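You operate a simulated robot arm through the tools that you are given. There is no shell and no other tool.

Carry out the task below with a simulated robot arm. There is one attempt and no reset: what you move stays moved.

## Task
Put things in order on the top of the touch-up bench. At the end: the orange balance weight from the top of the touch-up bench stands on top of the yellow sander; the silver bolt stands where the cream grease cartridge stood; the cream wood tile from the top of the touch-up bench stands on top of the silver loose reflector plate; the cream grease cartridge from the top of the touch-up bench stands where the cream wood tile stood; whatever was shut is shut again. Leave all else as you found it, and nothing knocked over.

It is judged by the outcome, as a careful person would: the job done as asked, and still so three seconds after it is handed in. It fails if anything else is knocked over, pushed out of place, dropped, spilled or broken.

## Robot
A 5-joint arm with a two-finger parallel gripper, fixed in place. Base frame: the origin is at the foot of the arm, x ahead of it, y to its left, z up; the work surface is at about z = 0. Lengths are in mm, angles in rad, forces in N, time in s.
With the tool pointing down near the work surface it reaches from about 260 to 680 mm from the base axis. Its first joint turns from -1.152 to 1.152 rad. The tool tilts only in the upright plane through the base axis and itself; it spins freely about its own axis. Payload 2.9 kg.
The tool frame sits at the grasp point between the pads (the TCP): z along the fingers, y along the line on which they close. The tips reach 30 mm beyond it. Largest opening 110 mm; finger width 20, thickness 10; the body of the gripper, 48 by 112 mm, starts 55 mm behind the TCP.
Orientation is that of the tool frame in the base frame, as a unit quaternion [x, y, z, w]. With the fingers straight down and closing along the base's y, the tool's x points along the base's -x, its y along +y and its z along -z.

## Interface
- The arm moves only by the tool play_rows. Its argument "deltas" is a list of rows, each a list of 3 entries, a list of its own where there are three numbers: the shift along the tool's x, y, z in m, then the turn, a rotation vector about the tool's x, y, z in rad, then the opening, from 0 (shut) to 1 (fully open). In form: [[[dx, dy, dz], [ax, ay, az], gripper], ...]. A call has 1 to 20 rows; each row shifts and turns the commanded pose from where the row before left it, along the tool's axes as they then stand. Rows are played at 5 a second. More than 50 mm and 0.15 rad between two rows, or a gripper value outside its range, and nothing of the call is played. Where a pose cannot be reached the arm comes as near as it can. A force on the tool above 40 N (or 10 N above the force at the start of the call, whichever is more), or a blocked arm, ends the call early, and 0.2 s more pass. Each finger travels about 108 mm/s and halts on what it meets, pressing with about 30 N; the grip force reading is that of the motor and also rises with nothing between the fingers. The clock runs only during rows and for 0.2 s after the last one: add rows that do not move to give the fingers time. It gives the time, the measured TCP pose, the force on the tool (base axes), the opening and the grip force at its end, in the units of the frame above (readings bear some noise), with the torque about the TCP (base axes, N m) and any sound that the robot's microphone picked up.
- Cameras (640 x 400 px; columns grow to the right, rows downward): "scene" is fixed at [36.8, -462.5, 587.2]; the picture's right is [0.69, -0.72, 0.00], its down [-0.51, -0.49, -0.70] and it looks along [0.51, 0.49, -0.71] (base axes); focal length 310 px, centre (320, 200). "wrist" rides on the gripper at [72, 17, -103] in the tool frame; the picture's right is [-0.23, 0.97, 0.00], its down [-0.76, -0.18, -0.62] and it looks along [-0.61, -0.14, 0.78] (tool axes); focal length 222 px, centre (320, 200). There is no depth. A picture from a camera that has moved, and an enlarged one, comes with that camera's place and axes in the base frame and with its lens.
- capture(camera): a new picture of that camera. No time passes.
- inspect(camera, box): a new picture of the part [left, top, right, bottom] of that camera's present view, enlarged. No time passes.
- finish_job(): hands the job in; it is judged then, once.

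Places have to be worked out from the pictures, the camera data and where the tool is seen. Open the gripper and draw the arm clear of the work before you hand the job in, unless the task says otherwise.

The tools are called after "Request:" as name(argument=value, ...) on one line, values as JSON. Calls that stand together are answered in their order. play_rows: Moves the arm, as the interface text tells. Its arguments: {"type":"object","properties":{"deltas":{"type":"array","items":{"type":"array"}}},"required":["deltas"]} The other tools are called the same way: capture (camera) takes a picture; inspect (camera, box) takes an enlarged picture of a part of a camera's view; finish_job () hands the job in.

At the start:

```text
time: 0.0
eef_pos: [396.5, 170.7, 249.0]
tcp_rot: [0.0, 1.0, 0.0, 0.001]
force: [-0.7, 0.9, -0.6]
ft_torque: [-0.03, 0.0, -0.02]
width: 109.9
gripper_force: 0.2
```

scene: 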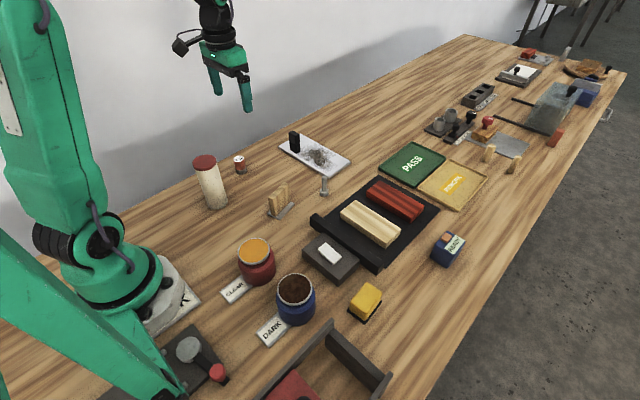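
wrist: 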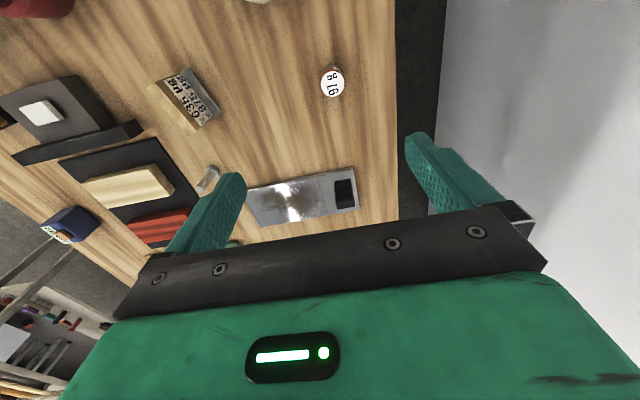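

I start by enlarging parts of the scene view to identify the named objects; no motion yet.

Request:
inspect(camera="scene", box=[180, 120, 360, 232])

Request:
inspect(camera="scene", box=[400, 60, 640, 210])

Request:
inspect(camera="scene", box=[220, 220, 480, 382])

Request:
inspect(camera="scene", box=[120, 300, 420, 400])

```text
3.56 times, centred on (270, 176) of scene
camera zoom: at [36.8, -462.5, 587.2], right [0.69, -0.72, 0.0], down [-0.51, -0.49, -0.7], along [0.51, 0.49, -0.71], focal length 1104 px, centre (498, 285)
```

zoom: 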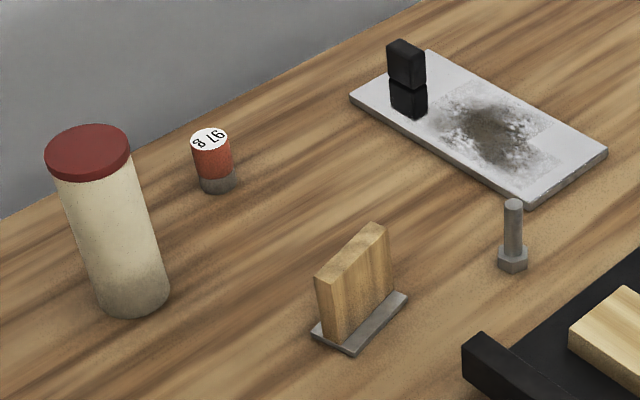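

```text
2.67 times, centred on (520, 135) of scene
camera zoom: at [36.8, -462.5, 587.2], right [0.69, -0.72, 0.0], down [-0.51, -0.49, -0.7], along [0.51, 0.49, -0.71], focal length 828 px, centre (-213, 373)
```

zoom: 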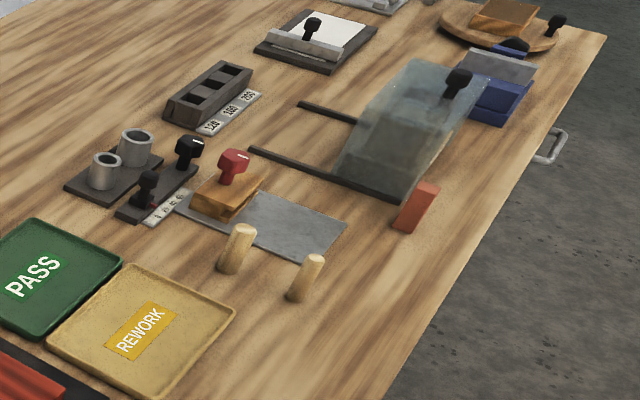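

```text
2.46 times, centred on (350, 301) of scene
camera zoom: at [36.8, -462.5, 587.2], right [0.69, -0.72, 0.0], down [-0.51, -0.49, -0.7], along [0.51, 0.49, -0.71], focal length 764 px, centre (246, -49)
```

zoom: 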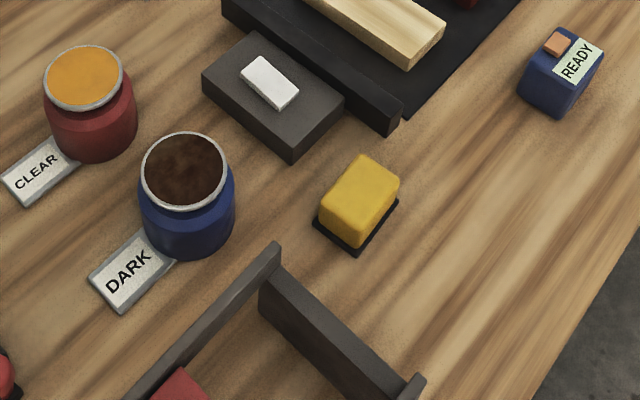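

```text
2.13 times, centred on (270, 350) of scene
camera zoom: at [36.8, -462.5, 587.2], right [0.69, -0.72, 0.0], down [-0.51, -0.49, -0.7], along [0.51, 0.49, -0.71], focal length 662 px, centre (427, -120)
```

zoom: 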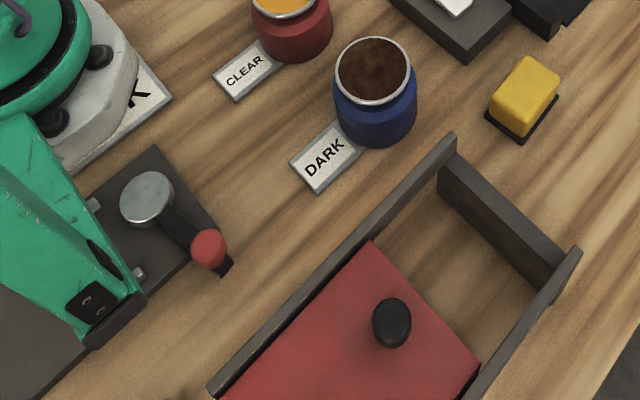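

Next I look closer through the wrist camera and at details around the tray, plate and tile.

Request:
inspect(camera="wrist", box=[0, 50, 240, 200])

Request:
inspect(camera="wrist", box=[140, 50, 380, 230])

Request:
inspect(camera="wrist", box=[0, 200, 180, 400])

Request:
inspect(camera="scene", box=[250, 170, 350, 230])

Request:
inspect(camera="scene", box=[460, 30, 640, 140])

Request:
inspect(camera="scene", box=[420, 80, 560, 180])

```text
2.67 times, centred on (120, 125) of wrist
camera zoom: at [323.9, 188.7, 352.6], right [0.23, 0.97, 0.0], down [0.76, -0.18, 0.62], along [0.61, -0.14, -0.78], focal length 592 px, centre (853, 400)
```

zoom: 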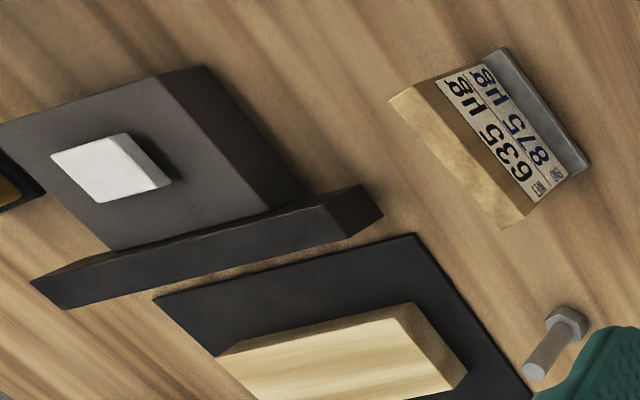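

```text
2.22 times, centred on (260, 140) of wrist
camera zoom: at [323.9, 188.7, 352.6], right [0.23, 0.97, 0.0], down [0.76, -0.18, 0.62], along [0.61, -0.14, -0.78], focal length 494 px, centre (453, 333)
```

zoom: 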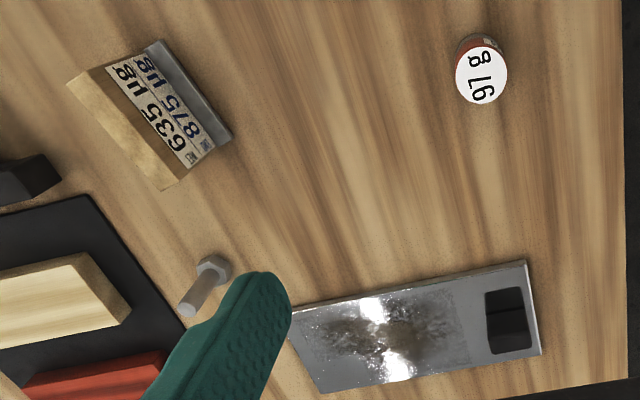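

```text
2.00 times, centred on (90, 300) of wrist
camera zoom: at [323.9, 188.7, 352.6], right [0.23, 0.97, 0.0], down [0.76, -0.18, 0.62], along [0.61, -0.14, -0.78], focal length 444 px, centre (780, 0)
```

zoom: 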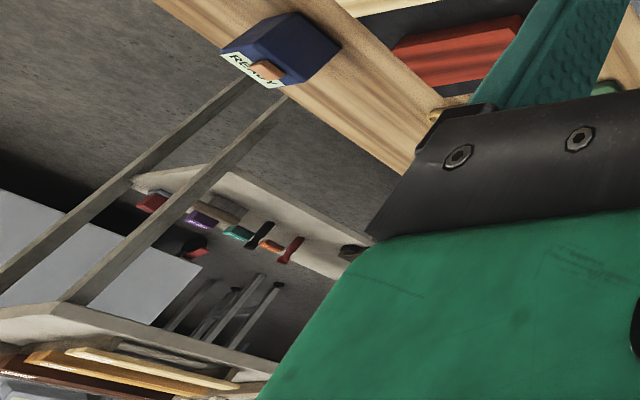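

```text
6.40 times, centred on (300, 200) of scene
camera zoom: at [36.8, -462.5, 587.2], right [0.69, -0.72, 0.0], down [-0.51, -0.49, -0.7], along [0.51, 0.49, -0.71], focal length 1986 px, centre (448, 200)
```

zoom: 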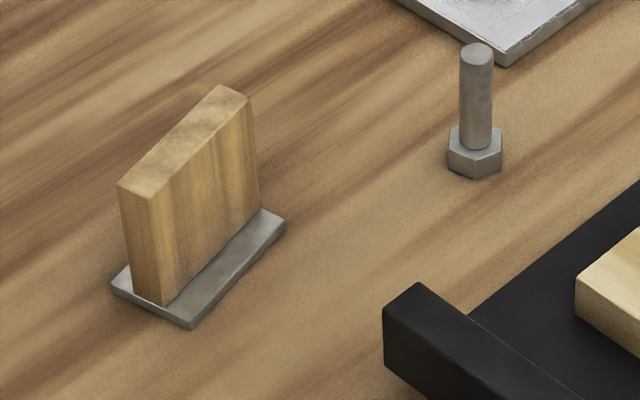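

```text
3.56 times, centred on (550, 85) of scene
camera zoom: at [36.8, -462.5, 587.2], right [0.69, -0.72, 0.0], down [-0.51, -0.49, -0.7], along [0.51, 0.49, -0.71], focal length 1104 px, centre (-498, 609)
```

zoom: 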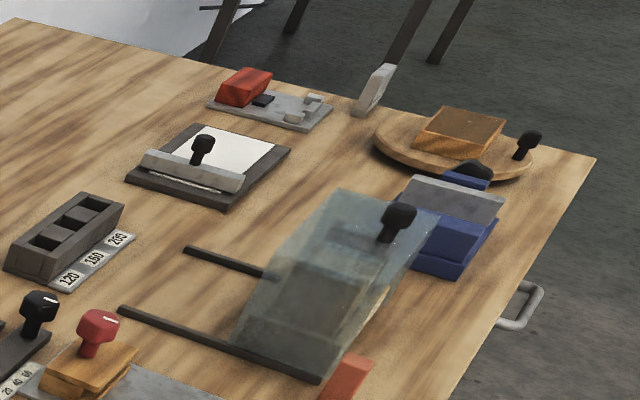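

```text
4.00 times, centred on (490, 130) of scene
camera zoom: at [36.8, -462.5, 587.2], right [0.69, -0.72, 0.0], down [-0.51, -0.49, -0.7], along [0.51, 0.49, -0.71], focal length 1242 px, centre (-360, 480)
```

zoom: 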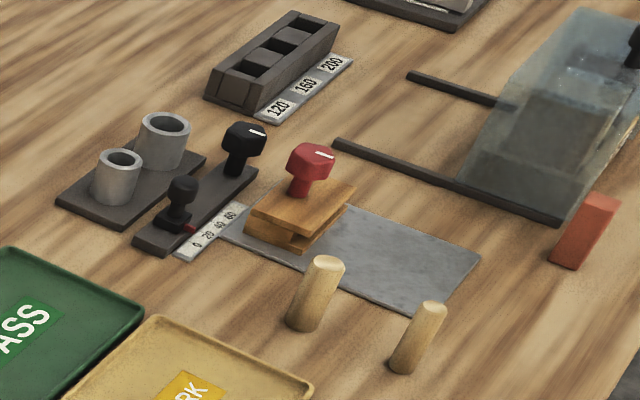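

The weight ("97 g") appears to be near (385,190), the bolt near (481,-54), the cartridge near (265,130), a wooden tile-like piece near (363,-11), and a mirror plate around (588,96). I spin the tool 90° up high to see the wooden piece and its base better from the +y side.

Request:
play_rows(deltas=[[[0, -0.02, 0], [0, 0, 0.143], 1], [[0, 0, 0], [0, 0, 0.143], 1], [[0, 0, 0], [0, 0, 0.143], 1], [[0, 0, 0], [0, 0, 0.143], 1], [[0, 0, 0], [0, 0, 0.143], 1], [[0, 0, 0], [0, 0, 0.143], 1], [[0, 0, 0], [0, 0, 0.143], 1], [[0, 0, 0], [0, 0, 0.143], 1], [[0, 0, 0], [0, 0, 0.143], 1], [[0, 0, 0], [0, 0, 0.143], 1], [[0, 0, 0], [0, 0, 0.141], 1], [[0, 0, 0], [0, 0, 0], 1]])

Request:
capture(camera="wrist")

```text
time: 2.6
eef_pos: [395.7, 151.9, 250.1]
tcp_rot: [0.708, 0.706, 0.0, 0.0]
force: [-0.4, 0.7, -0.6]
ft_torque: [0.01, -0.02, 0.0]
width: 110.4
gripper_force: 0.0
```

```text
taken
camera wrist: at [413.3, 224.3, 352.7], right [0.97, -0.23, 0.0], down [-0.18, -0.76, 0.62], along [-0.14, -0.61, -0.78], focal length 222 px, centre (320, 200)
```

wrist: 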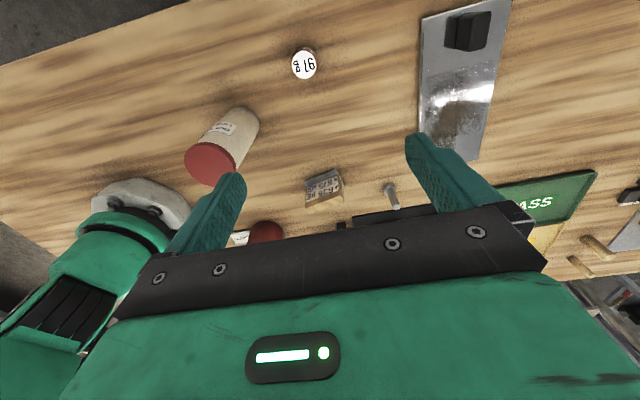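

Request:
inspect(camera="wrist", box=[290, 150, 410, 225])

Request:
inspect(camera="wrist", box=[390, 0, 550, 170])

Request:
inspect(camera="wrist", box=[170, 30, 350, 190])

```text
5.33 times, centred on (350, 188) of wrist
camera zoom: at [413.3, 224.3, 352.7], right [0.97, -0.23, 0.0], down [-0.18, -0.76, 0.62], along [-0.14, -0.61, -0.78], focal length 1185 px, centre (160, 267)
```

zoom: 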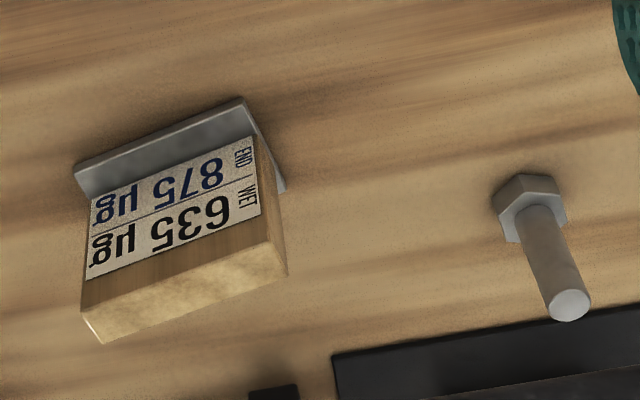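

```text
2.35 times, centred on (470, 85) of wrist
camera zoom: at [413.3, 224.3, 352.7], right [0.97, -0.23, 0.0], down [-0.18, -0.76, 0.62], along [-0.14, -0.61, -0.78], focal length 523 px, centre (-33, 471)
```

zoom: 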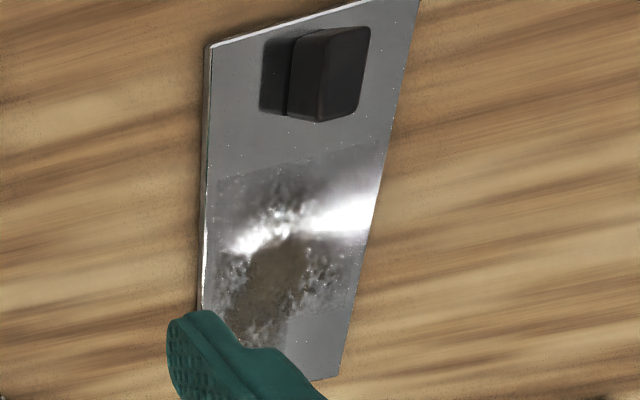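

```text
2.50 times, centred on (260, 110) of wrist
camera zoom: at [413.3, 224.3, 352.7], right [0.97, -0.23, 0.0], down [-0.18, -0.76, 0.62], along [-0.14, -0.61, -0.78], focal length 555 px, centre (470, 425)
```

zoom: 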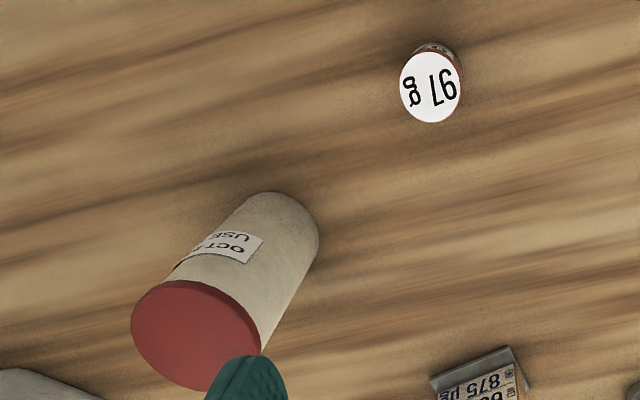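

The upright wooden piece has a measurement label (END 875 / WET 635) and a metal foot; before deciding which object is the "cream wood tile", I move over to look at the black tray with the cream and red blocks.

Request:
play_rows(deltas=[[[-0.0345, 0.032, 0], [0, 0, 0], 1], [[-0.0345, 0.032, 0], [0, 0, 0], 1], [[-0.0345, 0.032, 0], [0, 0, 0], 1], [[-0.0345, 0.032, 0], [0, 0, 0], 1], [[0, 0, 0], [0, 0, 0], 1], [[0, 0, 0], [0, 0, 0], 1]])

Request:
capture(camera="wrist")

Request:
capture(camera="scene")

```text
time: 4.0
eef_pos: [524.7, 12.4, 248.0]
tcp_rot: [0.707, 0.707, 0.0, 0.0]
force: [0.5, 0.0, 0.7]
ft_torque: [-0.02, 0.02, 0.01]
width: 109.9
gripper_force: 0.0
```

```text
taken
camera wrist: at [542.1, 85.1, 352.3], right [0.97, -0.23, 0.0], down [-0.18, -0.76, 0.62], along [-0.14, -0.61, -0.78], focal length 222 px, centre (320, 200)
```

wrist: 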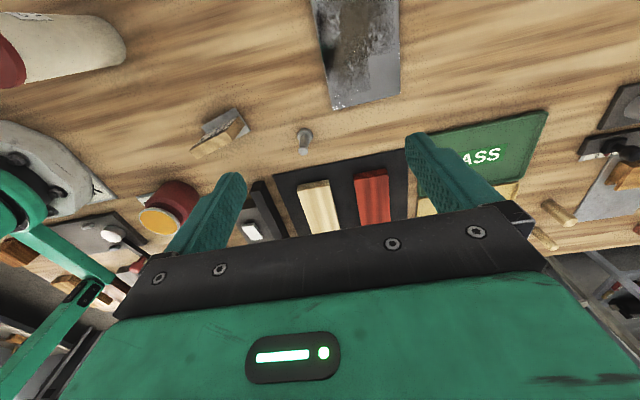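

```text
taken
```

scene: 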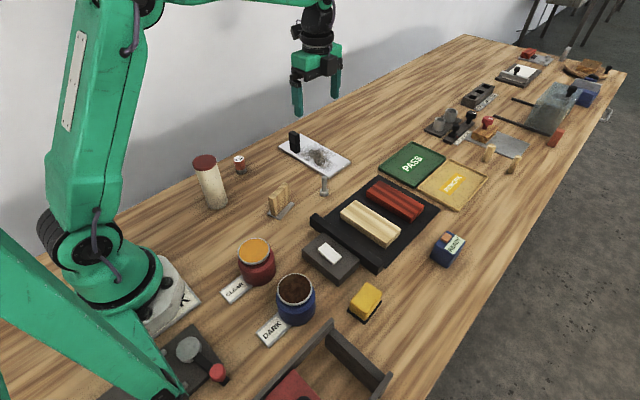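

Request:
inspect(camera="wrist", box=[170, 100, 410, 240])

Request:
inspect(camera="scene", box=[300, 160, 500, 285])

Request:
inspect(camera="wrist", box=[0, 100, 180, 320])

Request:
inspect(camera="scene", box=[100, 310, 420, 400])

```text
2.67 times, centred on (290, 170) of wrist
camera zoom: at [542.1, 85.1, 352.3], right [0.97, -0.23, 0.0], down [-0.18, -0.76, 0.62], along [-0.14, -0.61, -0.78], focal length 592 px, centre (400, 280)
```

zoom: 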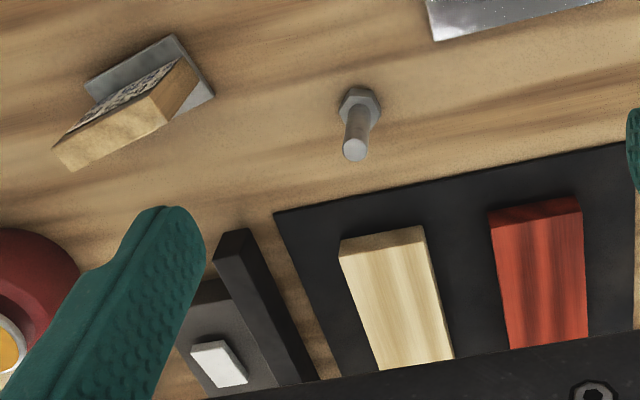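

```text
3.20 times, centred on (400, 222) of scene
camera zoom: at [36.8, -462.6, 587.2], right [0.69, -0.72, 0.0], down [-0.51, -0.49, -0.7], along [0.51, 0.49, -0.71], focal length 993 px, centre (64, 128)
```

zoom: 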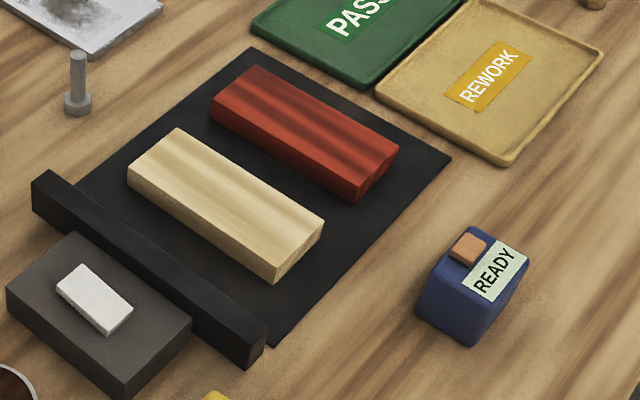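

```text
1.82 times, centred on (90, 210) of wrist
camera zoom: at [542.1, 85.1, 352.3], right [0.97, -0.23, 0.0], down [-0.18, -0.76, 0.62], along [-0.14, -0.61, -0.78], focal length 404 px, centre (738, 182)
```

zoom: 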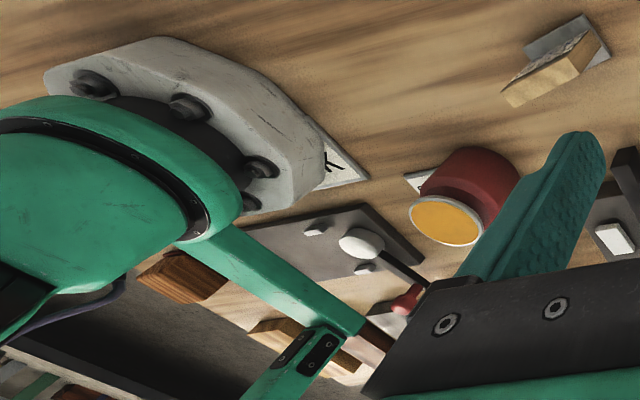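

```text
2.00 times, centred on (260, 355) of scene
camera zoom: at [36.8, -462.6, 587.2], right [0.69, -0.72, 0.0], down [-0.51, -0.49, -0.7], along [0.51, 0.49, -0.71], focal length 621 px, centre (440, -110)
```

zoom: 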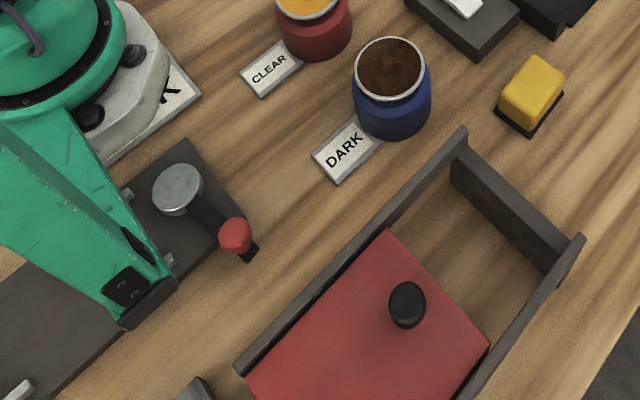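

The four loose, randomly turned items near the arm (97 g weight, cartridge, upright labelled wood tile, bolt) match the four items to be moved; the mirror-like plate at about x 538–638, y −14–206 is the only reachable silver plate. I turn the tool back to closing along y and go above the weight at about (386,190).

Request:
play_rows(deltas=[[[0, 0, 0], [0, 0, -0.143], 1], [[0, 0, 0], [0, 0, -0.143], 1], [[0, 0, 0], [0, 0, -0.143], 1], [[0, 0, 0], [0, 0, -0.143], 1], [[0, 0, 0], [0, 0, -0.143], 1], [[0, 0, 0], [0, 0, -0.143], 1], [[0, 0, 0], [0, 0, -0.143], 1], [[0, 0, 0], [0, 0, -0.143], 1], [[0, 0, 0], [0, 0, -0.143], 1], [[0, 0, 0], [0, 0, -0.143], 1], [[0, 0, 0], [0, 0, -0.141], 1], [[0.02774, 0.0355, 0], [0, 0, 0], 1], [[0.02774, 0.0355, 0], [0, 0, 0], 1], [[0.02774, 0.0355, 0], [0, 0, 0], 1], [[0.02774, 0.0355, 0], [0, 0, 0], 1], [[0.02774, 0.0355, 0], [0, 0, 0], 1], [[0, 0, 0], [0, 0, 0], 1]])

Request:
capture(camera="wrist")

Request:
capture(camera="scene")

```text
time: 7.6
eef_pos: [384.0, 191.7, 250.2]
tcp_rot: [0.001, 1.0, 0.0, 0.0]
force: [-0.2, -0.9, -0.8]
ft_torque: [0.03, 0.03, 0.0]
width: 110.0
gripper_force: 0.1
```

```text
taken
camera wrist: at [313.1, 209.1, 352.5], right [0.23, 0.97, 0.0], down [0.76, -0.18, 0.62], along [0.61, -0.14, -0.78], focal length 222 px, centre (320, 200)
```

wrist: 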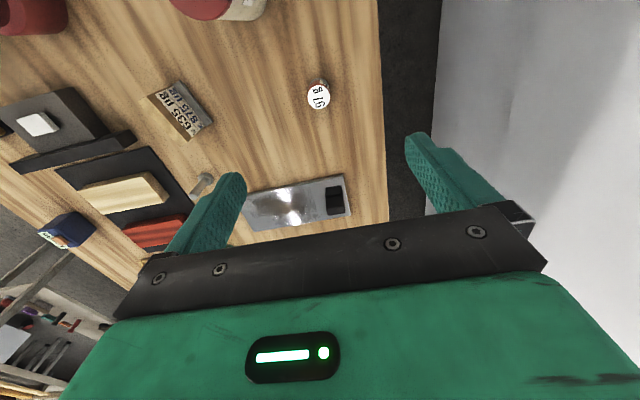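

```text
taken
```

scene: 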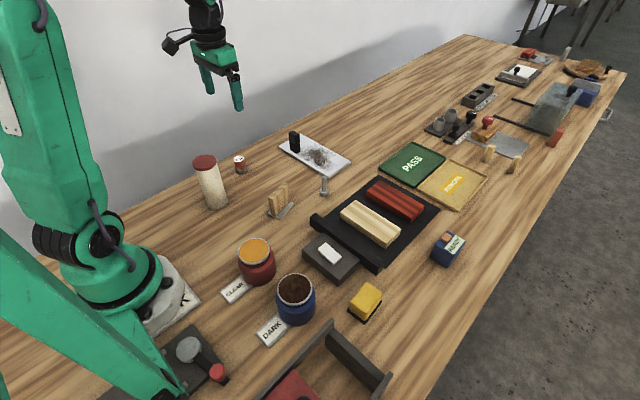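

The weight sits at about (385.5,190.5) with its top at z≈45, right below the tool. I descend to TCP z≈40.

Request:
play_rows(deltas=[[[0, 0, 0.04], [0, 0, 0], 1], [[0, 0, 0.04], [0, 0, 0], 1], [[0, 0, 0.04], [0, 0, 0], 1], [[0, 0, 0.04], [0, 0, 0], 1], [[0, 0, 0.03], [0, 0, 0], 1], [[0, 0, 0.019], [0, 0, 0], 1], [[0, 0, 0], [0, 0, 0], 1]])

Request:
capture(camera="wrist")

Request:
inspect(camera="scene", box=[160, 100, 340, 220])

```text
time: 9.2
eef_pos: [385.1, 188.3, 40.7]
tcp_rot: [-0.001, 1.0, 0.0, 0.0]
force: [-0.2, -0.1, -0.5]
ft_torque: [-0.01, -0.01, 0.02]
width: 110.0
gripper_force: 0.0
```

```text
taken
camera wrist: at [313.7, 207.2, 143.8], right [0.23, 0.97, 0.0], down [0.76, -0.18, 0.62], along [0.61, -0.14, -0.78], focal length 222 px, centre (320, 200)
```

wrist: 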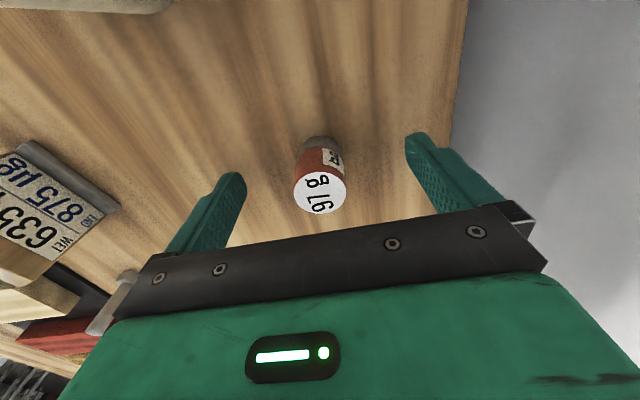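

```text
3.33 times, centred on (250, 160) of scene
camera zoom: at [36.8, -462.5, 587.2], right [0.69, -0.72, 0.0], down [-0.51, -0.49, -0.7], along [0.51, 0.49, -0.71], focal length 1035 px, centre (553, 333)
```

zoom: 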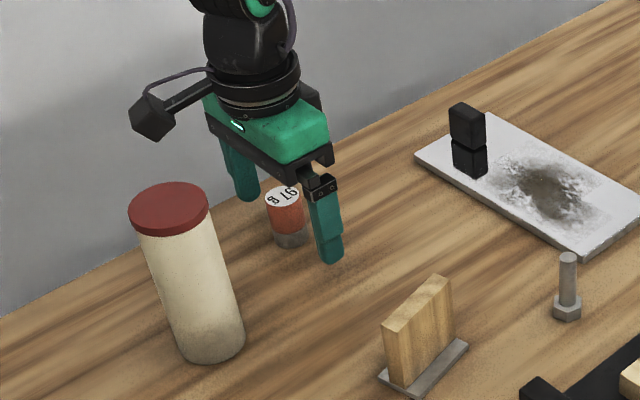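

The weight is centred between the open fingers at TCP z≈40. I close the gripper on it.

Request:
play_rows(deltas=[[[0, 0, 0], [0, 0, 0], 0.35], [[0, 0, 0], [0, 0, 0], 0], [[0, 0, 0], [0, 0, 0], 0], [[0, 0, 0], [0, 0, 0], 0]])

```text
time: 10.2
eef_pos: [386.1, 188.7, 41.2]
tcp_rot: [0.0, 1.0, 0.001, -0.001]
force: [-0.5, -0.6, 0.2]
ft_torque: [-0.01, -0.03, 0.0]
width: 29.4
gripper_force: 29.8
```

Gripped at 29.4 mm width. I lift straight up and check that the weight comes along.

Request:
play_rows(deltas=[[[0, 0, -0.02], [0, 0, 0], 0], [[0, 0, -0.045], [0, 0, 0], 0], [[0, 0, -0.045], [0, 0, 0], 0], [[0, 0, -0.045], [0, 0, 0], 0], [[0, 0, -0.045], [0, 0, 0], 0], [[0, 0, 0], [0, 0, 0], 0]])

Request:
capture(camera="wrist")

```text
time: 11.6
eef_pos: [385.1, 192.0, 241.3]
tcp_rot: [0.0, 1.0, 0.0, 0.0]
force: [-0.4, 0.0, -0.3]
ft_torque: [0.01, -0.02, 0.04]
width: 0.2
gripper_force: 29.9
```

```text
taken
camera wrist: at [313.6, 208.1, 344.8], right [0.23, 0.97, 0.0], down [0.76, -0.18, 0.62], along [0.61, -0.14, -0.78], focal length 222 px, centre (320, 200)
```

wrist: 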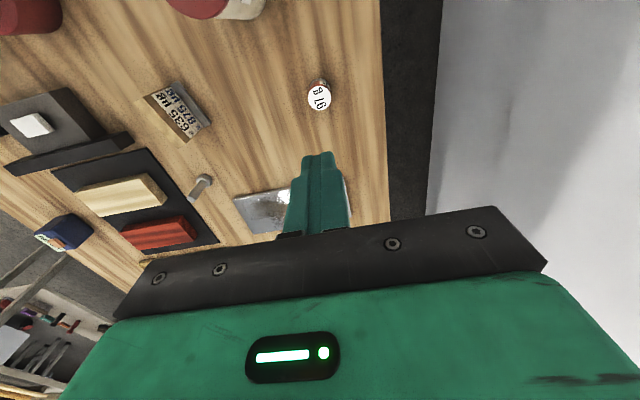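

The weight slipped out of the grip (width 0.2) but seems still to stand. I check it closely.

Request:
inspect(camera="scene", box=[200, 130, 290, 190])

Request:
inspect(camera="wrist", box=[270, 60, 370, 130])

Request:
inspect(camera="scene", box=[150, 0, 270, 120])

```text
6.67 times, centred on (245, 160) of scene
camera zoom: at [36.8, -462.5, 587.2], right [0.69, -0.72, 0.0], down [-0.51, -0.49, -0.7], along [0.51, 0.49, -0.71], focal length 2069 px, centre (820, 467)
```

zoom: 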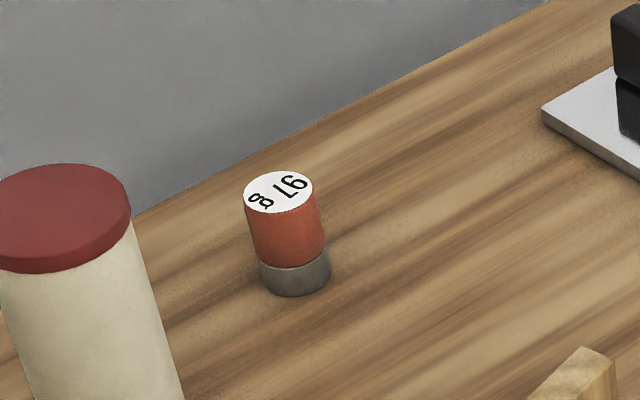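

```text
5.71 times, centred on (320, 95) of wrist
camera zoom: at [313.6, 208.1, 344.8], right [0.23, 0.97, 0.0], down [0.76, -0.18, 0.62], along [0.61, -0.14, -0.78], focal length 1269 px, centre (320, 800)
```

zoom: 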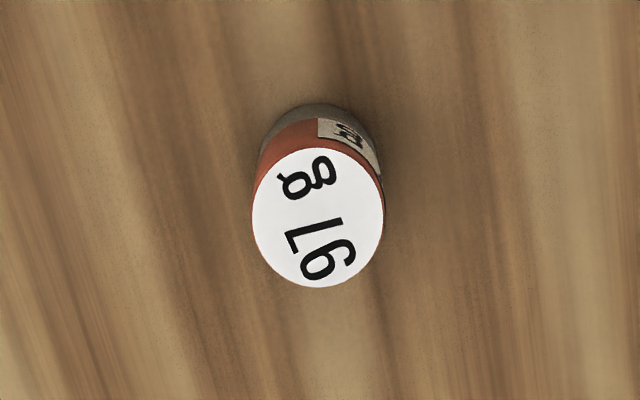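

```text
3.33 times, centred on (210, 60) of scene
camera zoom: at [36.8, -462.5, 587.2], right [0.69, -0.72, 0.0], down [-0.51, -0.49, -0.7], along [0.51, 0.49, -0.71], focal length 1035 px, centre (687, 667)
```

zoom: 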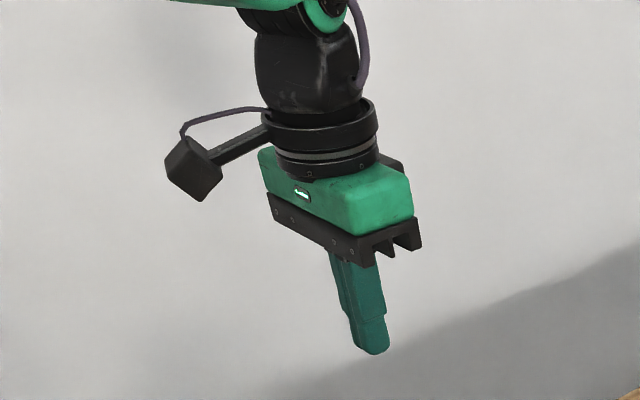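

The weight still stands in place at about (386,190). I reopen, go a bit lower (TCP z≈35), regrip and lift slowly, watching width and force.

Request:
play_rows(deltas=[[[0, 0, 0], [0, 0, 0], 1], [[0, 0, 0], [0, 0, 0], 1], [[0, 0, 0], [0, 0, 0], 1], [[0, 0, 0.045], [0, 0, 0], 1], [[0, 0, 0.045], [0, 0, 0], 1], [[0, 0, 0.045], [0, 0, 0], 1], [[0, 0, 0.045], [0, 0, 0], 1], [[0, 0, 0.018], [0, 0, 0], 1], [[0, 0, 0.008], [0, 0, 0], 1], [[0, 0, 0], [0, 0, 0], 1]])

Request:
play_rows(deltas=[[[0, 0, 0], [0, 0, 0], 0.35], [[0, 0, 0], [0, 0, 0], 0], [[0, 0, 0], [0, 0, 0], 0], [[0, 0, 0], [0, 0, 0], 0], [[0, 0, 0], [0, 0, 0], 0]])

Request:
play_rows(deltas=[[[0, 0, -0.005], [0, 0, 0], 0], [[0, 0, -0.005], [0, 0, 0], 0], [[0, 0, 0], [0, 0, 0], 0]])

Request:
capture(camera="wrist")

```text
time: 13.8
eef_pos: [383.6, 189.9, 33.9]
tcp_rot: [0.0, 1.0, 0.0, 0.0]
force: [0.2, -0.1, 0.9]
ft_torque: [-0.04, 0.0, -0.01]
width: 110.0
gripper_force: 0.0
```

```text
time: 15.0
eef_pos: [384.3, 189.8, 33.8]
tcp_rot: [0.0, 1.0, 0.001, 0.001]
force: [0.7, 0.0, -0.9]
ft_torque: [0.01, 0.02, 0.02]
width: 29.1
gripper_force: 29.7
```

```text
time: 15.8
eef_pos: [385.6, 190.5, 44.0]
tcp_rot: [0.0, 1.0, 0.0, 0.0]
force: [0.4, -0.3, -0.8]
ft_torque: [-0.02, 0.0, -0.01]
width: 29.1
gripper_force: 30.2
```

```text
taken
camera wrist: at [312.9, 207.8, 148.1], right [0.23, 0.97, 0.0], down [0.76, -0.18, 0.62], along [0.61, -0.14, -0.78], focal length 222 px, centre (320, 200)
```

wrist: 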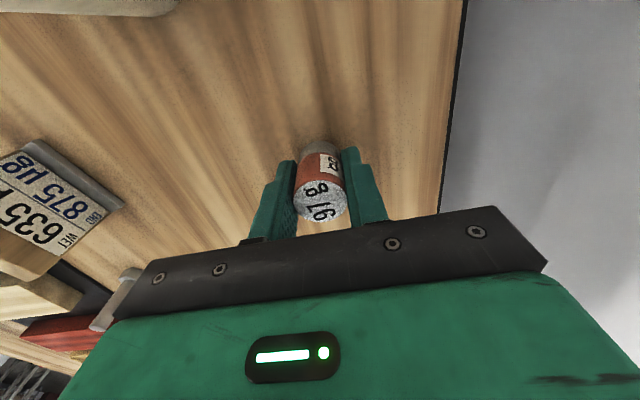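

The label position in the wrist view indicates the weight rose with the fingers this time. I continue lifting gently and check.

Request:
play_rows(deltas=[[[0, 0, -0.01], [0, 0, 0], 0], [[0, 0, -0.01], [0, 0, 0], 0], [[0, 0, -0.01], [0, 0, 0], 0], [[0, 0, -0.01], [0, 0, 0], 0], [[0, 0, 0], [0, 0, 0], 0]])

Request:
inspect(camera="wrist", box=[240, 120, 400, 240])

Request:
inspect(camera="scene", box=[160, 80, 340, 200])

```text
time: 17.0
eef_pos: [385.1, 190.8, 84.7]
tcp_rot: [0.0, 1.0, 0.0, -0.001]
force: [0.4, 0.1, -1.9]
ft_torque: [0.02, 0.01, -0.03]
width: 28.9
gripper_force: 29.8
```

```text
3.33 times, centred on (320, 180) of wrist
camera zoom: at [313.6, 208.0, 188.3], right [0.23, 0.97, 0.0], down [0.76, -0.18, 0.62], along [0.61, -0.14, -0.78], focal length 740 px, centre (320, 267)
```

zoom: 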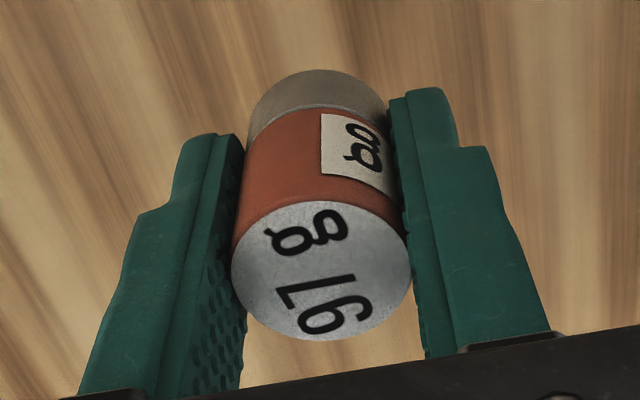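

```text
3.33 times, centred on (250, 140) of scene
camera zoom: at [36.8, -462.5, 587.2], right [0.69, -0.72, 0.0], down [-0.51, -0.49, -0.7], along [0.51, 0.49, -0.71], focal length 1035 px, centre (553, 400)
```

zoom: 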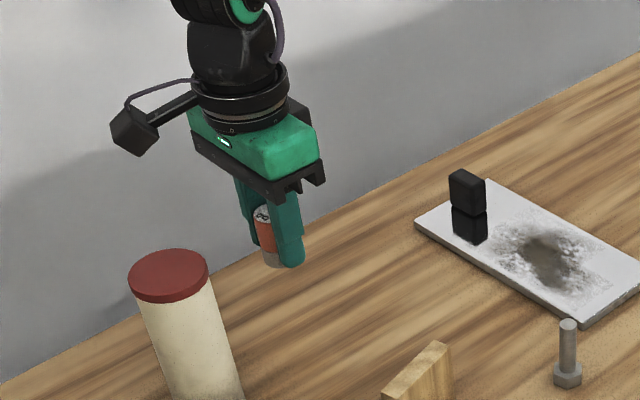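

The weight is securely held upright. I lift to about z=205 and carry it slowly toward a viewpoint near the yellow sander.

Request:
play_rows(deltas=[[[0, 0, -0.015], [0, 0, 0], 0], [[0, 0, -0.025], [0, 0, 0], 0], [[0, 0, -0.03], [0, 0, 0], 0], [[0, 0, -0.03], [0, 0, 0], 0], [[0, 0, -0.02], [0, 0, 0], 0], [[0.0027, -0.01, 0], [0, 0, 0], 0], [[0.0054, -0.02, 0], [0, 0, 0], 0], [[0.0081, -0.03, 0], [0, 0, 0], 0], [[0.0081, -0.03, 0], [0, 0, 0], 0], [[0.0081, -0.03, 0], [0, 0, 0], 0], [[0.0081, -0.03, 0], [0, 0, 0], 0], [[0.0081, -0.03, 0], [0, 0, 0], 0], [[0.0081, -0.03, 0], [0, 0, 0], 0]])

Request:
play_rows(deltas=[[[0.0081, -0.03, 0], [0, 0, 0], 0], [[0.0081, -0.03, 0], [0, 0, 0], 0], [[0.0081, -0.03, 0], [0, 0, 0], 0], [[0.0081, -0.03, 0], [0, 0, 0], 0], [[0.0081, -0.03, 0], [0, 0, 0], 0], [[0.0081, -0.03, 0], [0, 0, 0], 0], [[0.0081, -0.03, 0], [0, 0, 0], 0], [[0.0081, -0.03, 0], [0, 0, 0], 0], [[0.0054, -0.02, 0], [0, 0, 0], 0], [[0.0027, -0.01, 0], [0, 0, 0], 0], [[0, 0, 0], [0, 0, 0], 0]])

Request:
capture(camera="wrist")

Request:
capture(camera="scene")

```text
time: 19.8
eef_pos: [328.6, -18.8, 204.1]
tcp_rot: [0.0, 1.0, 0.001, 0.0]
force: [0.5, 0.7, -0.9]
ft_torque: [0.0, -0.01, 0.0]
width: 28.9
gripper_force: 29.6
```

```text
time: 22.2
eef_pos: [256.0, -289.2, 205.2]
tcp_rot: [0.0, 1.0, -0.001, 0.0]
force: [-0.3, 0.4, -0.7]
ft_torque: [-0.02, -0.02, -0.03]
width: 29.2
gripper_force: 29.9
```

```text
taken
camera wrist: at [183.5, -272.0, 308.0], right [0.23, 0.97, 0.0], down [0.76, -0.18, 0.62], along [0.61, -0.14, -0.78], focal length 222 px, centre (320, 200)
```

wrist: 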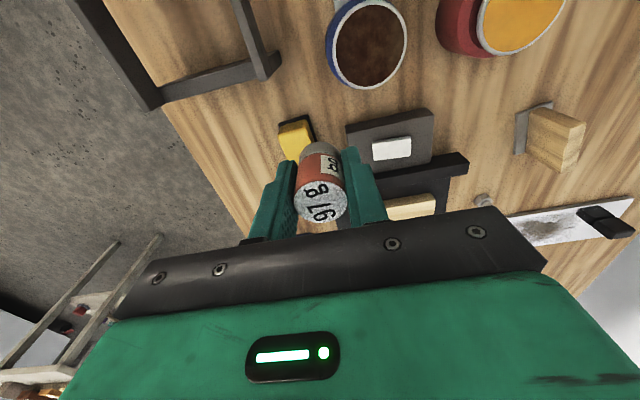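

```text
taken
```

scene: 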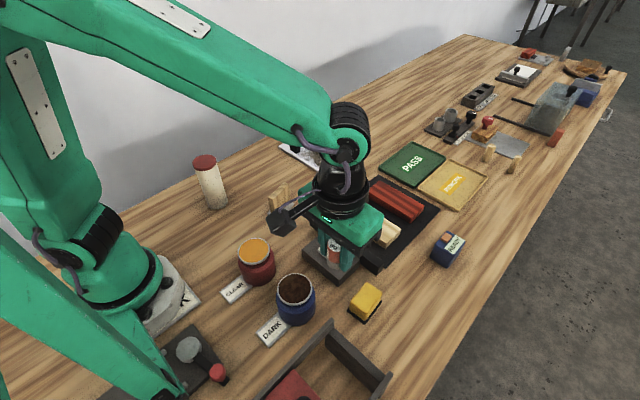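

I enlarge the sander in the wrist view to measure its place and height.

Request:
inspect(camera="wrist", box=[240, 90, 400, 190])

Request:
inspect(camera="scene", box=[335, 270, 395, 330])

```text
4.00 times, centred on (320, 140) of wrist
camera zoom: at [183.5, -272.0, 308.0], right [0.23, 0.97, 0.0], down [0.76, -0.18, 0.62], along [0.61, -0.14, -0.78], focal length 888 px, centre (320, 440)
```

zoom: 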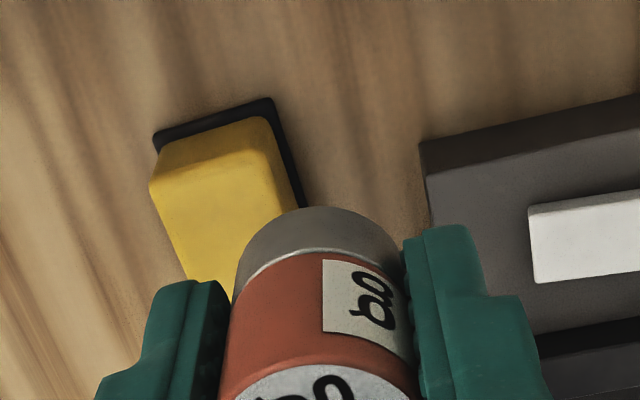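

```text
6.67 times, centred on (365, 300) of scene
camera zoom: at [36.8, -462.6, 587.2], right [0.69, -0.72, 0.0], down [-0.51, -0.49, -0.7], along [0.51, 0.49, -0.71], focal length 2069 px, centre (20, -467)
```

zoom: 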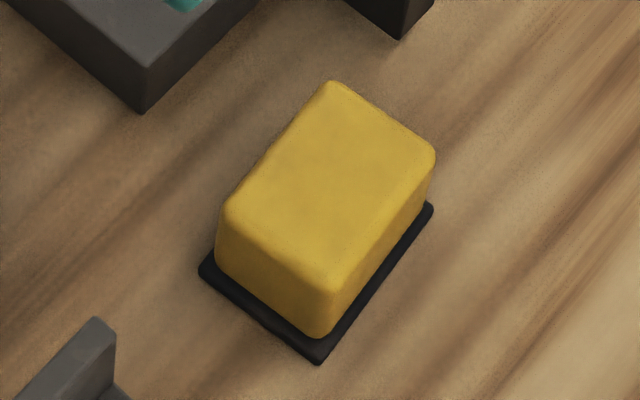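

The sander's top is about 36 mm high and centred near (304,-330). I move above it in small steps and down to TCP z≈100 (weight bottom ≈66).

Request:
play_rows(deltas=[[[-0.012, -0.01, 0], [0, 0, 0], 0], [[-0.018, -0.015, 0], [0, 0, 0], 0], [[-0.012, -0.01, 0], [0, 0, 0], 0], [[-0.006, -0.005, 0.01], [0, 0, 0], 0], [[0, 0, 0.02], [0, 0, 0], 0], [[0, 0, 0.025], [0, 0, 0], 0], [[0, 0, 0.025], [0, 0, 0], 0], [[0, 0, 0.015], [0, 0, 0], 0], [[0, 0, 0.009], [0, 0, 0], 0], [[0, 0, 0], [0, 0, 0], 0]])

Request:
capture(camera="wrist")

Request:
inspect(camera="scene", box=[300, 210, 440, 330])

```text
time: 24.4
eef_pos: [303.8, -327.9, 100.1]
tcp_rot: [0.001, 1.0, 0.0, 0.0]
force: [-0.4, 0.1, -1.0]
ft_torque: [0.03, -0.03, -0.02]
width: 29.2
gripper_force: 30.2
```

```text
taken
camera wrist: at [231.3, -311.3, 203.3], right [0.23, 0.97, 0.0], down [0.76, -0.18, 0.62], along [0.61, -0.14, -0.78], focal length 222 px, centre (320, 200)
```

wrist: 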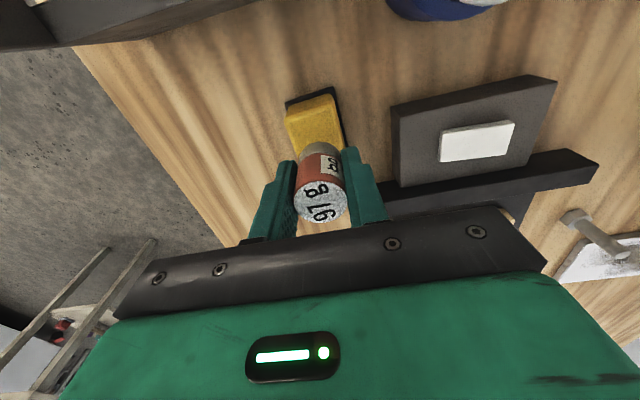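

```text
3.33 times, centred on (370, 270) of scene
camera zoom: at [36.8, -462.5, 587.2], right [0.69, -0.72, 0.0], down [-0.51, -0.49, -0.7], along [0.51, 0.49, -0.71], focal length 1035 px, centre (153, -33)
```

zoom: 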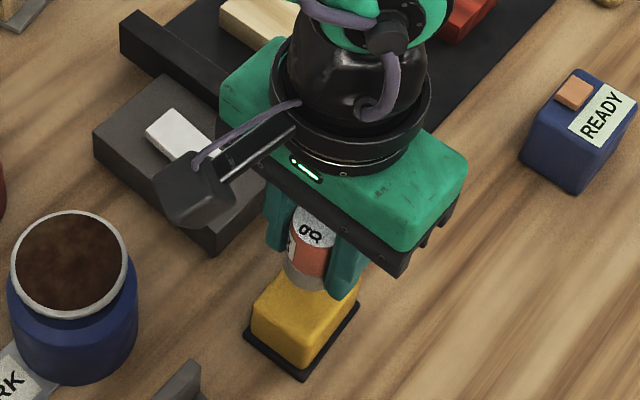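

I check the alignment between weight and sander in an enlarged wrist view.

Request:
inspect(camera="wrist", box=[260, 70, 380, 150])

```text
5.00 times, centred on (320, 110) of wrist
camera zoom: at [231.3, -311.3, 203.3], right [0.23, 0.97, 0.0], down [0.76, -0.18, 0.62], along [0.61, -0.14, -0.78], focal length 1111 px, centre (320, 650)
```

zoom: 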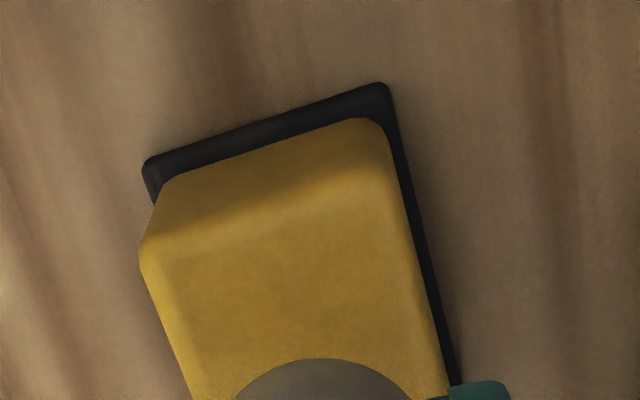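

The weight is within about 3 mm of the sander's centre (306,-330). I lower to just above contact, then creep down.

Request:
play_rows(deltas=[[[-0.001, -0.0005, 0.01], [0, 0, 0], 0], [[0, 0, 0.01], [0, 0, 0], 0], [[0, 0, 0.006], [0, 0, 0], 0], [[0, 0, 0], [0, 0, 0], 0]])

Request:
inspect(camera="scene", box=[330, 260, 410, 330])

```text
time: 25.4
eef_pos: [304.8, -329.4, 75.8]
tcp_rot: [-0.001, 1.0, -0.001, 0.001]
force: [-6.0, 8.1, 27.0]
ft_torque: [0.3, 0.21, 0.05]
width: 29.3
gripper_force: 30.2
```

```text
5.71 times, centred on (370, 295) of scene
camera zoom: at [36.7, -462.4, 587.4], right [0.69, -0.72, 0.0], down [-0.51, -0.49, -0.7], along [0.51, 0.49, -0.71], focal length 1774 px, centre (34, -343)
```

zoom: 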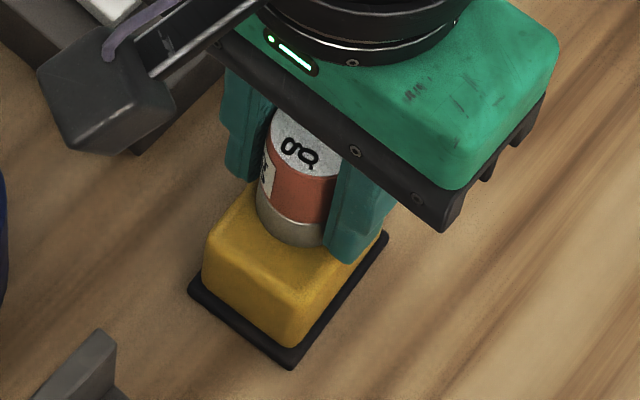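

Contact is already made (27 N down). I relieve the pressure by raising the command about 1.5 mm and read again.

Request:
play_rows(deltas=[[[0, 0, -0.0015], [0, 0, 0], 0], [[0, 0, 0], [0, 0, 0], 0]])

```text
time: 26.0
eef_pos: [304.2, -330.6, 76.7]
tcp_rot: [0.0, 1.0, -0.001, 0.001]
force: [1.8, 3.7, 14.3]
ft_torque: [0.12, -0.05, -0.02]
width: 29.1
gripper_force: 29.9
```

Request:
play_rows(deltas=[[[0, 0, -0.001], [0, 0, 0], 0], [[0, 0, 0], [0, 0, 0], 0]])

```text
time: 26.6
eef_pos: [303.0, -329.1, 77.0]
tcp_rot: [0.001, 1.0, 0.002, -0.001]
force: [1.0, -0.7, -1.1]
ft_torque: [-0.03, -0.04, -0.01]
width: 29.2
gripper_force: 30.0
```

Contact has just been released (about the weight's own load). I lower 0.7 mm for light contact, and open only partially (fingers 3–10 mm clear) so as not to touch neighbours.

Request:
play_rows(deltas=[[[0, 0, 0.0007], [0, 0, 0], 0], [[0, 0, 0], [0, 0, 0], 0], [[0, 0, 0], [0, 0, 0], 0.34], [[0, 0, 0], [0, 0, 0], 0.45], [[0, 0, 0], [0, 0, 0], 0.45]])

Request:
inspect(camera="scene", box=[330, 260, 410, 330])

Request:
inspect(camera="wrist", box=[240, 70, 400, 240])

```text
time: 27.8
eef_pos: [303.9, -328.9, 76.4]
tcp_rot: [0.0, 1.0, 0.0, 0.0]
force: [-0.3, 0.3, -0.4]
ft_torque: [-0.01, -0.01, 0.0]
width: 49.9
gripper_force: 0.0
```

```text
5.71 times, centred on (370, 295) of scene
camera zoom: at [36.8, -462.5, 587.2], right [0.69, -0.72, 0.0], down [-0.51, -0.49, -0.7], along [0.51, 0.49, -0.71], focal length 1774 px, centre (34, -343)
```

zoom: 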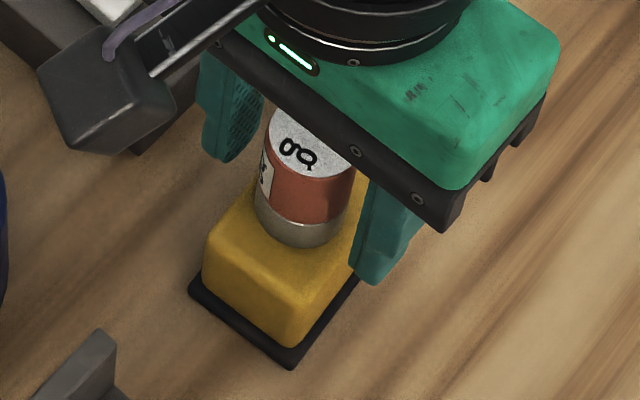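

```text
2.35 times, centred on (320, 155) of wrist
camera zoom: at [232.4, -312.1, 179.7], right [0.23, 0.97, 0.0], down [0.76, -0.18, 0.62], along [0.61, -0.14, -0.78], focal length 523 px, centre (320, 306)
```

zoom: 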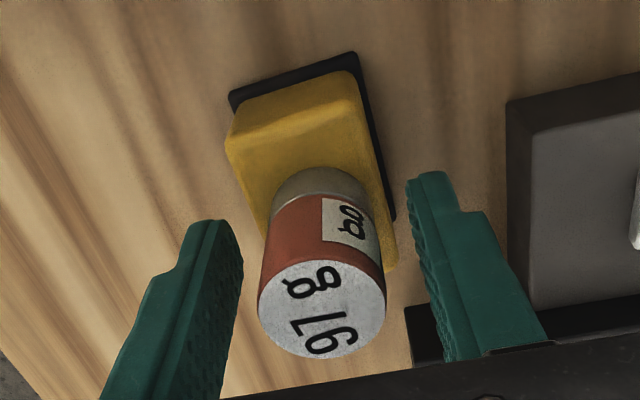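

The weight stands free on the sander. I raise the tool straight up and check its placement.

Request:
play_rows(deltas=[[[0, 0, -0.01], [0, 0, 0], 0.45], [[0, 0, -0.02], [0, 0, 0], 0.45], [[0, 0, -0.04], [0, 0, 0], 0.45], [[0, 0, -0.045], [0, 0, 0], 0.45], [[0, 0, -0.03], [0, 0, 0], 0.6], [[0.03, 0.04, 0], [0, 0, 0], 1], [[0.03, 0.04, 0], [0, 0, 0], 1], [[0, 0, 0], [0, 0, 0], 1]])

Request:
inspect(camera="scene", box=[325, 255, 405, 325])

Request:
capture(camera="wrist")

```text
time: 29.6
eef_pos: [243.5, -249.4, 218.6]
tcp_rot: [-0.001, 1.0, 0.001, 0.0]
force: [0.0, -0.3, 0.2]
ft_torque: [0.0, -0.07, 0.0]
width: 110.0
gripper_force: 0.0
```

```text
5.71 times, centred on (365, 290) of scene
camera zoom: at [36.8, -462.5, 587.2], right [0.69, -0.72, 0.0], down [-0.51, -0.49, -0.7], along [0.51, 0.49, -0.71], focal length 1774 px, centre (63, -314)
```

zoom: 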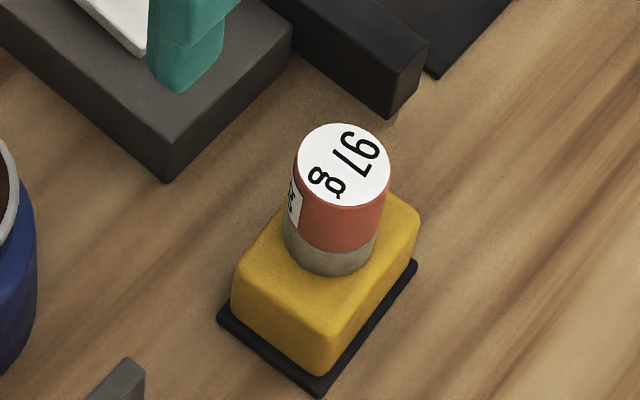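

```text
taken
camera wrist: at [171.9, -231.5, 323.1], right [0.23, 0.97, 0.0], down [0.76, -0.18, 0.62], along [0.61, -0.14, -0.78], focal length 222 px, centre (320, 200)
```

wrist: 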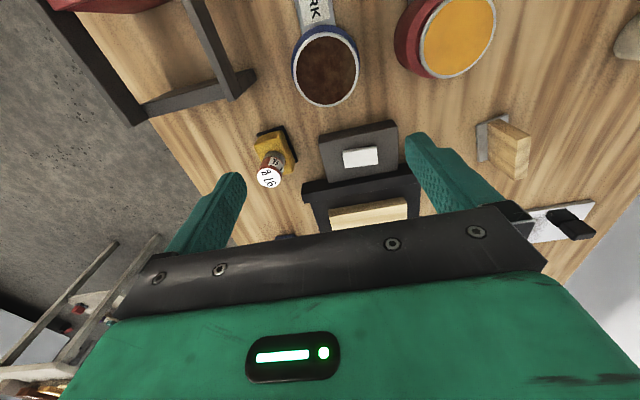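

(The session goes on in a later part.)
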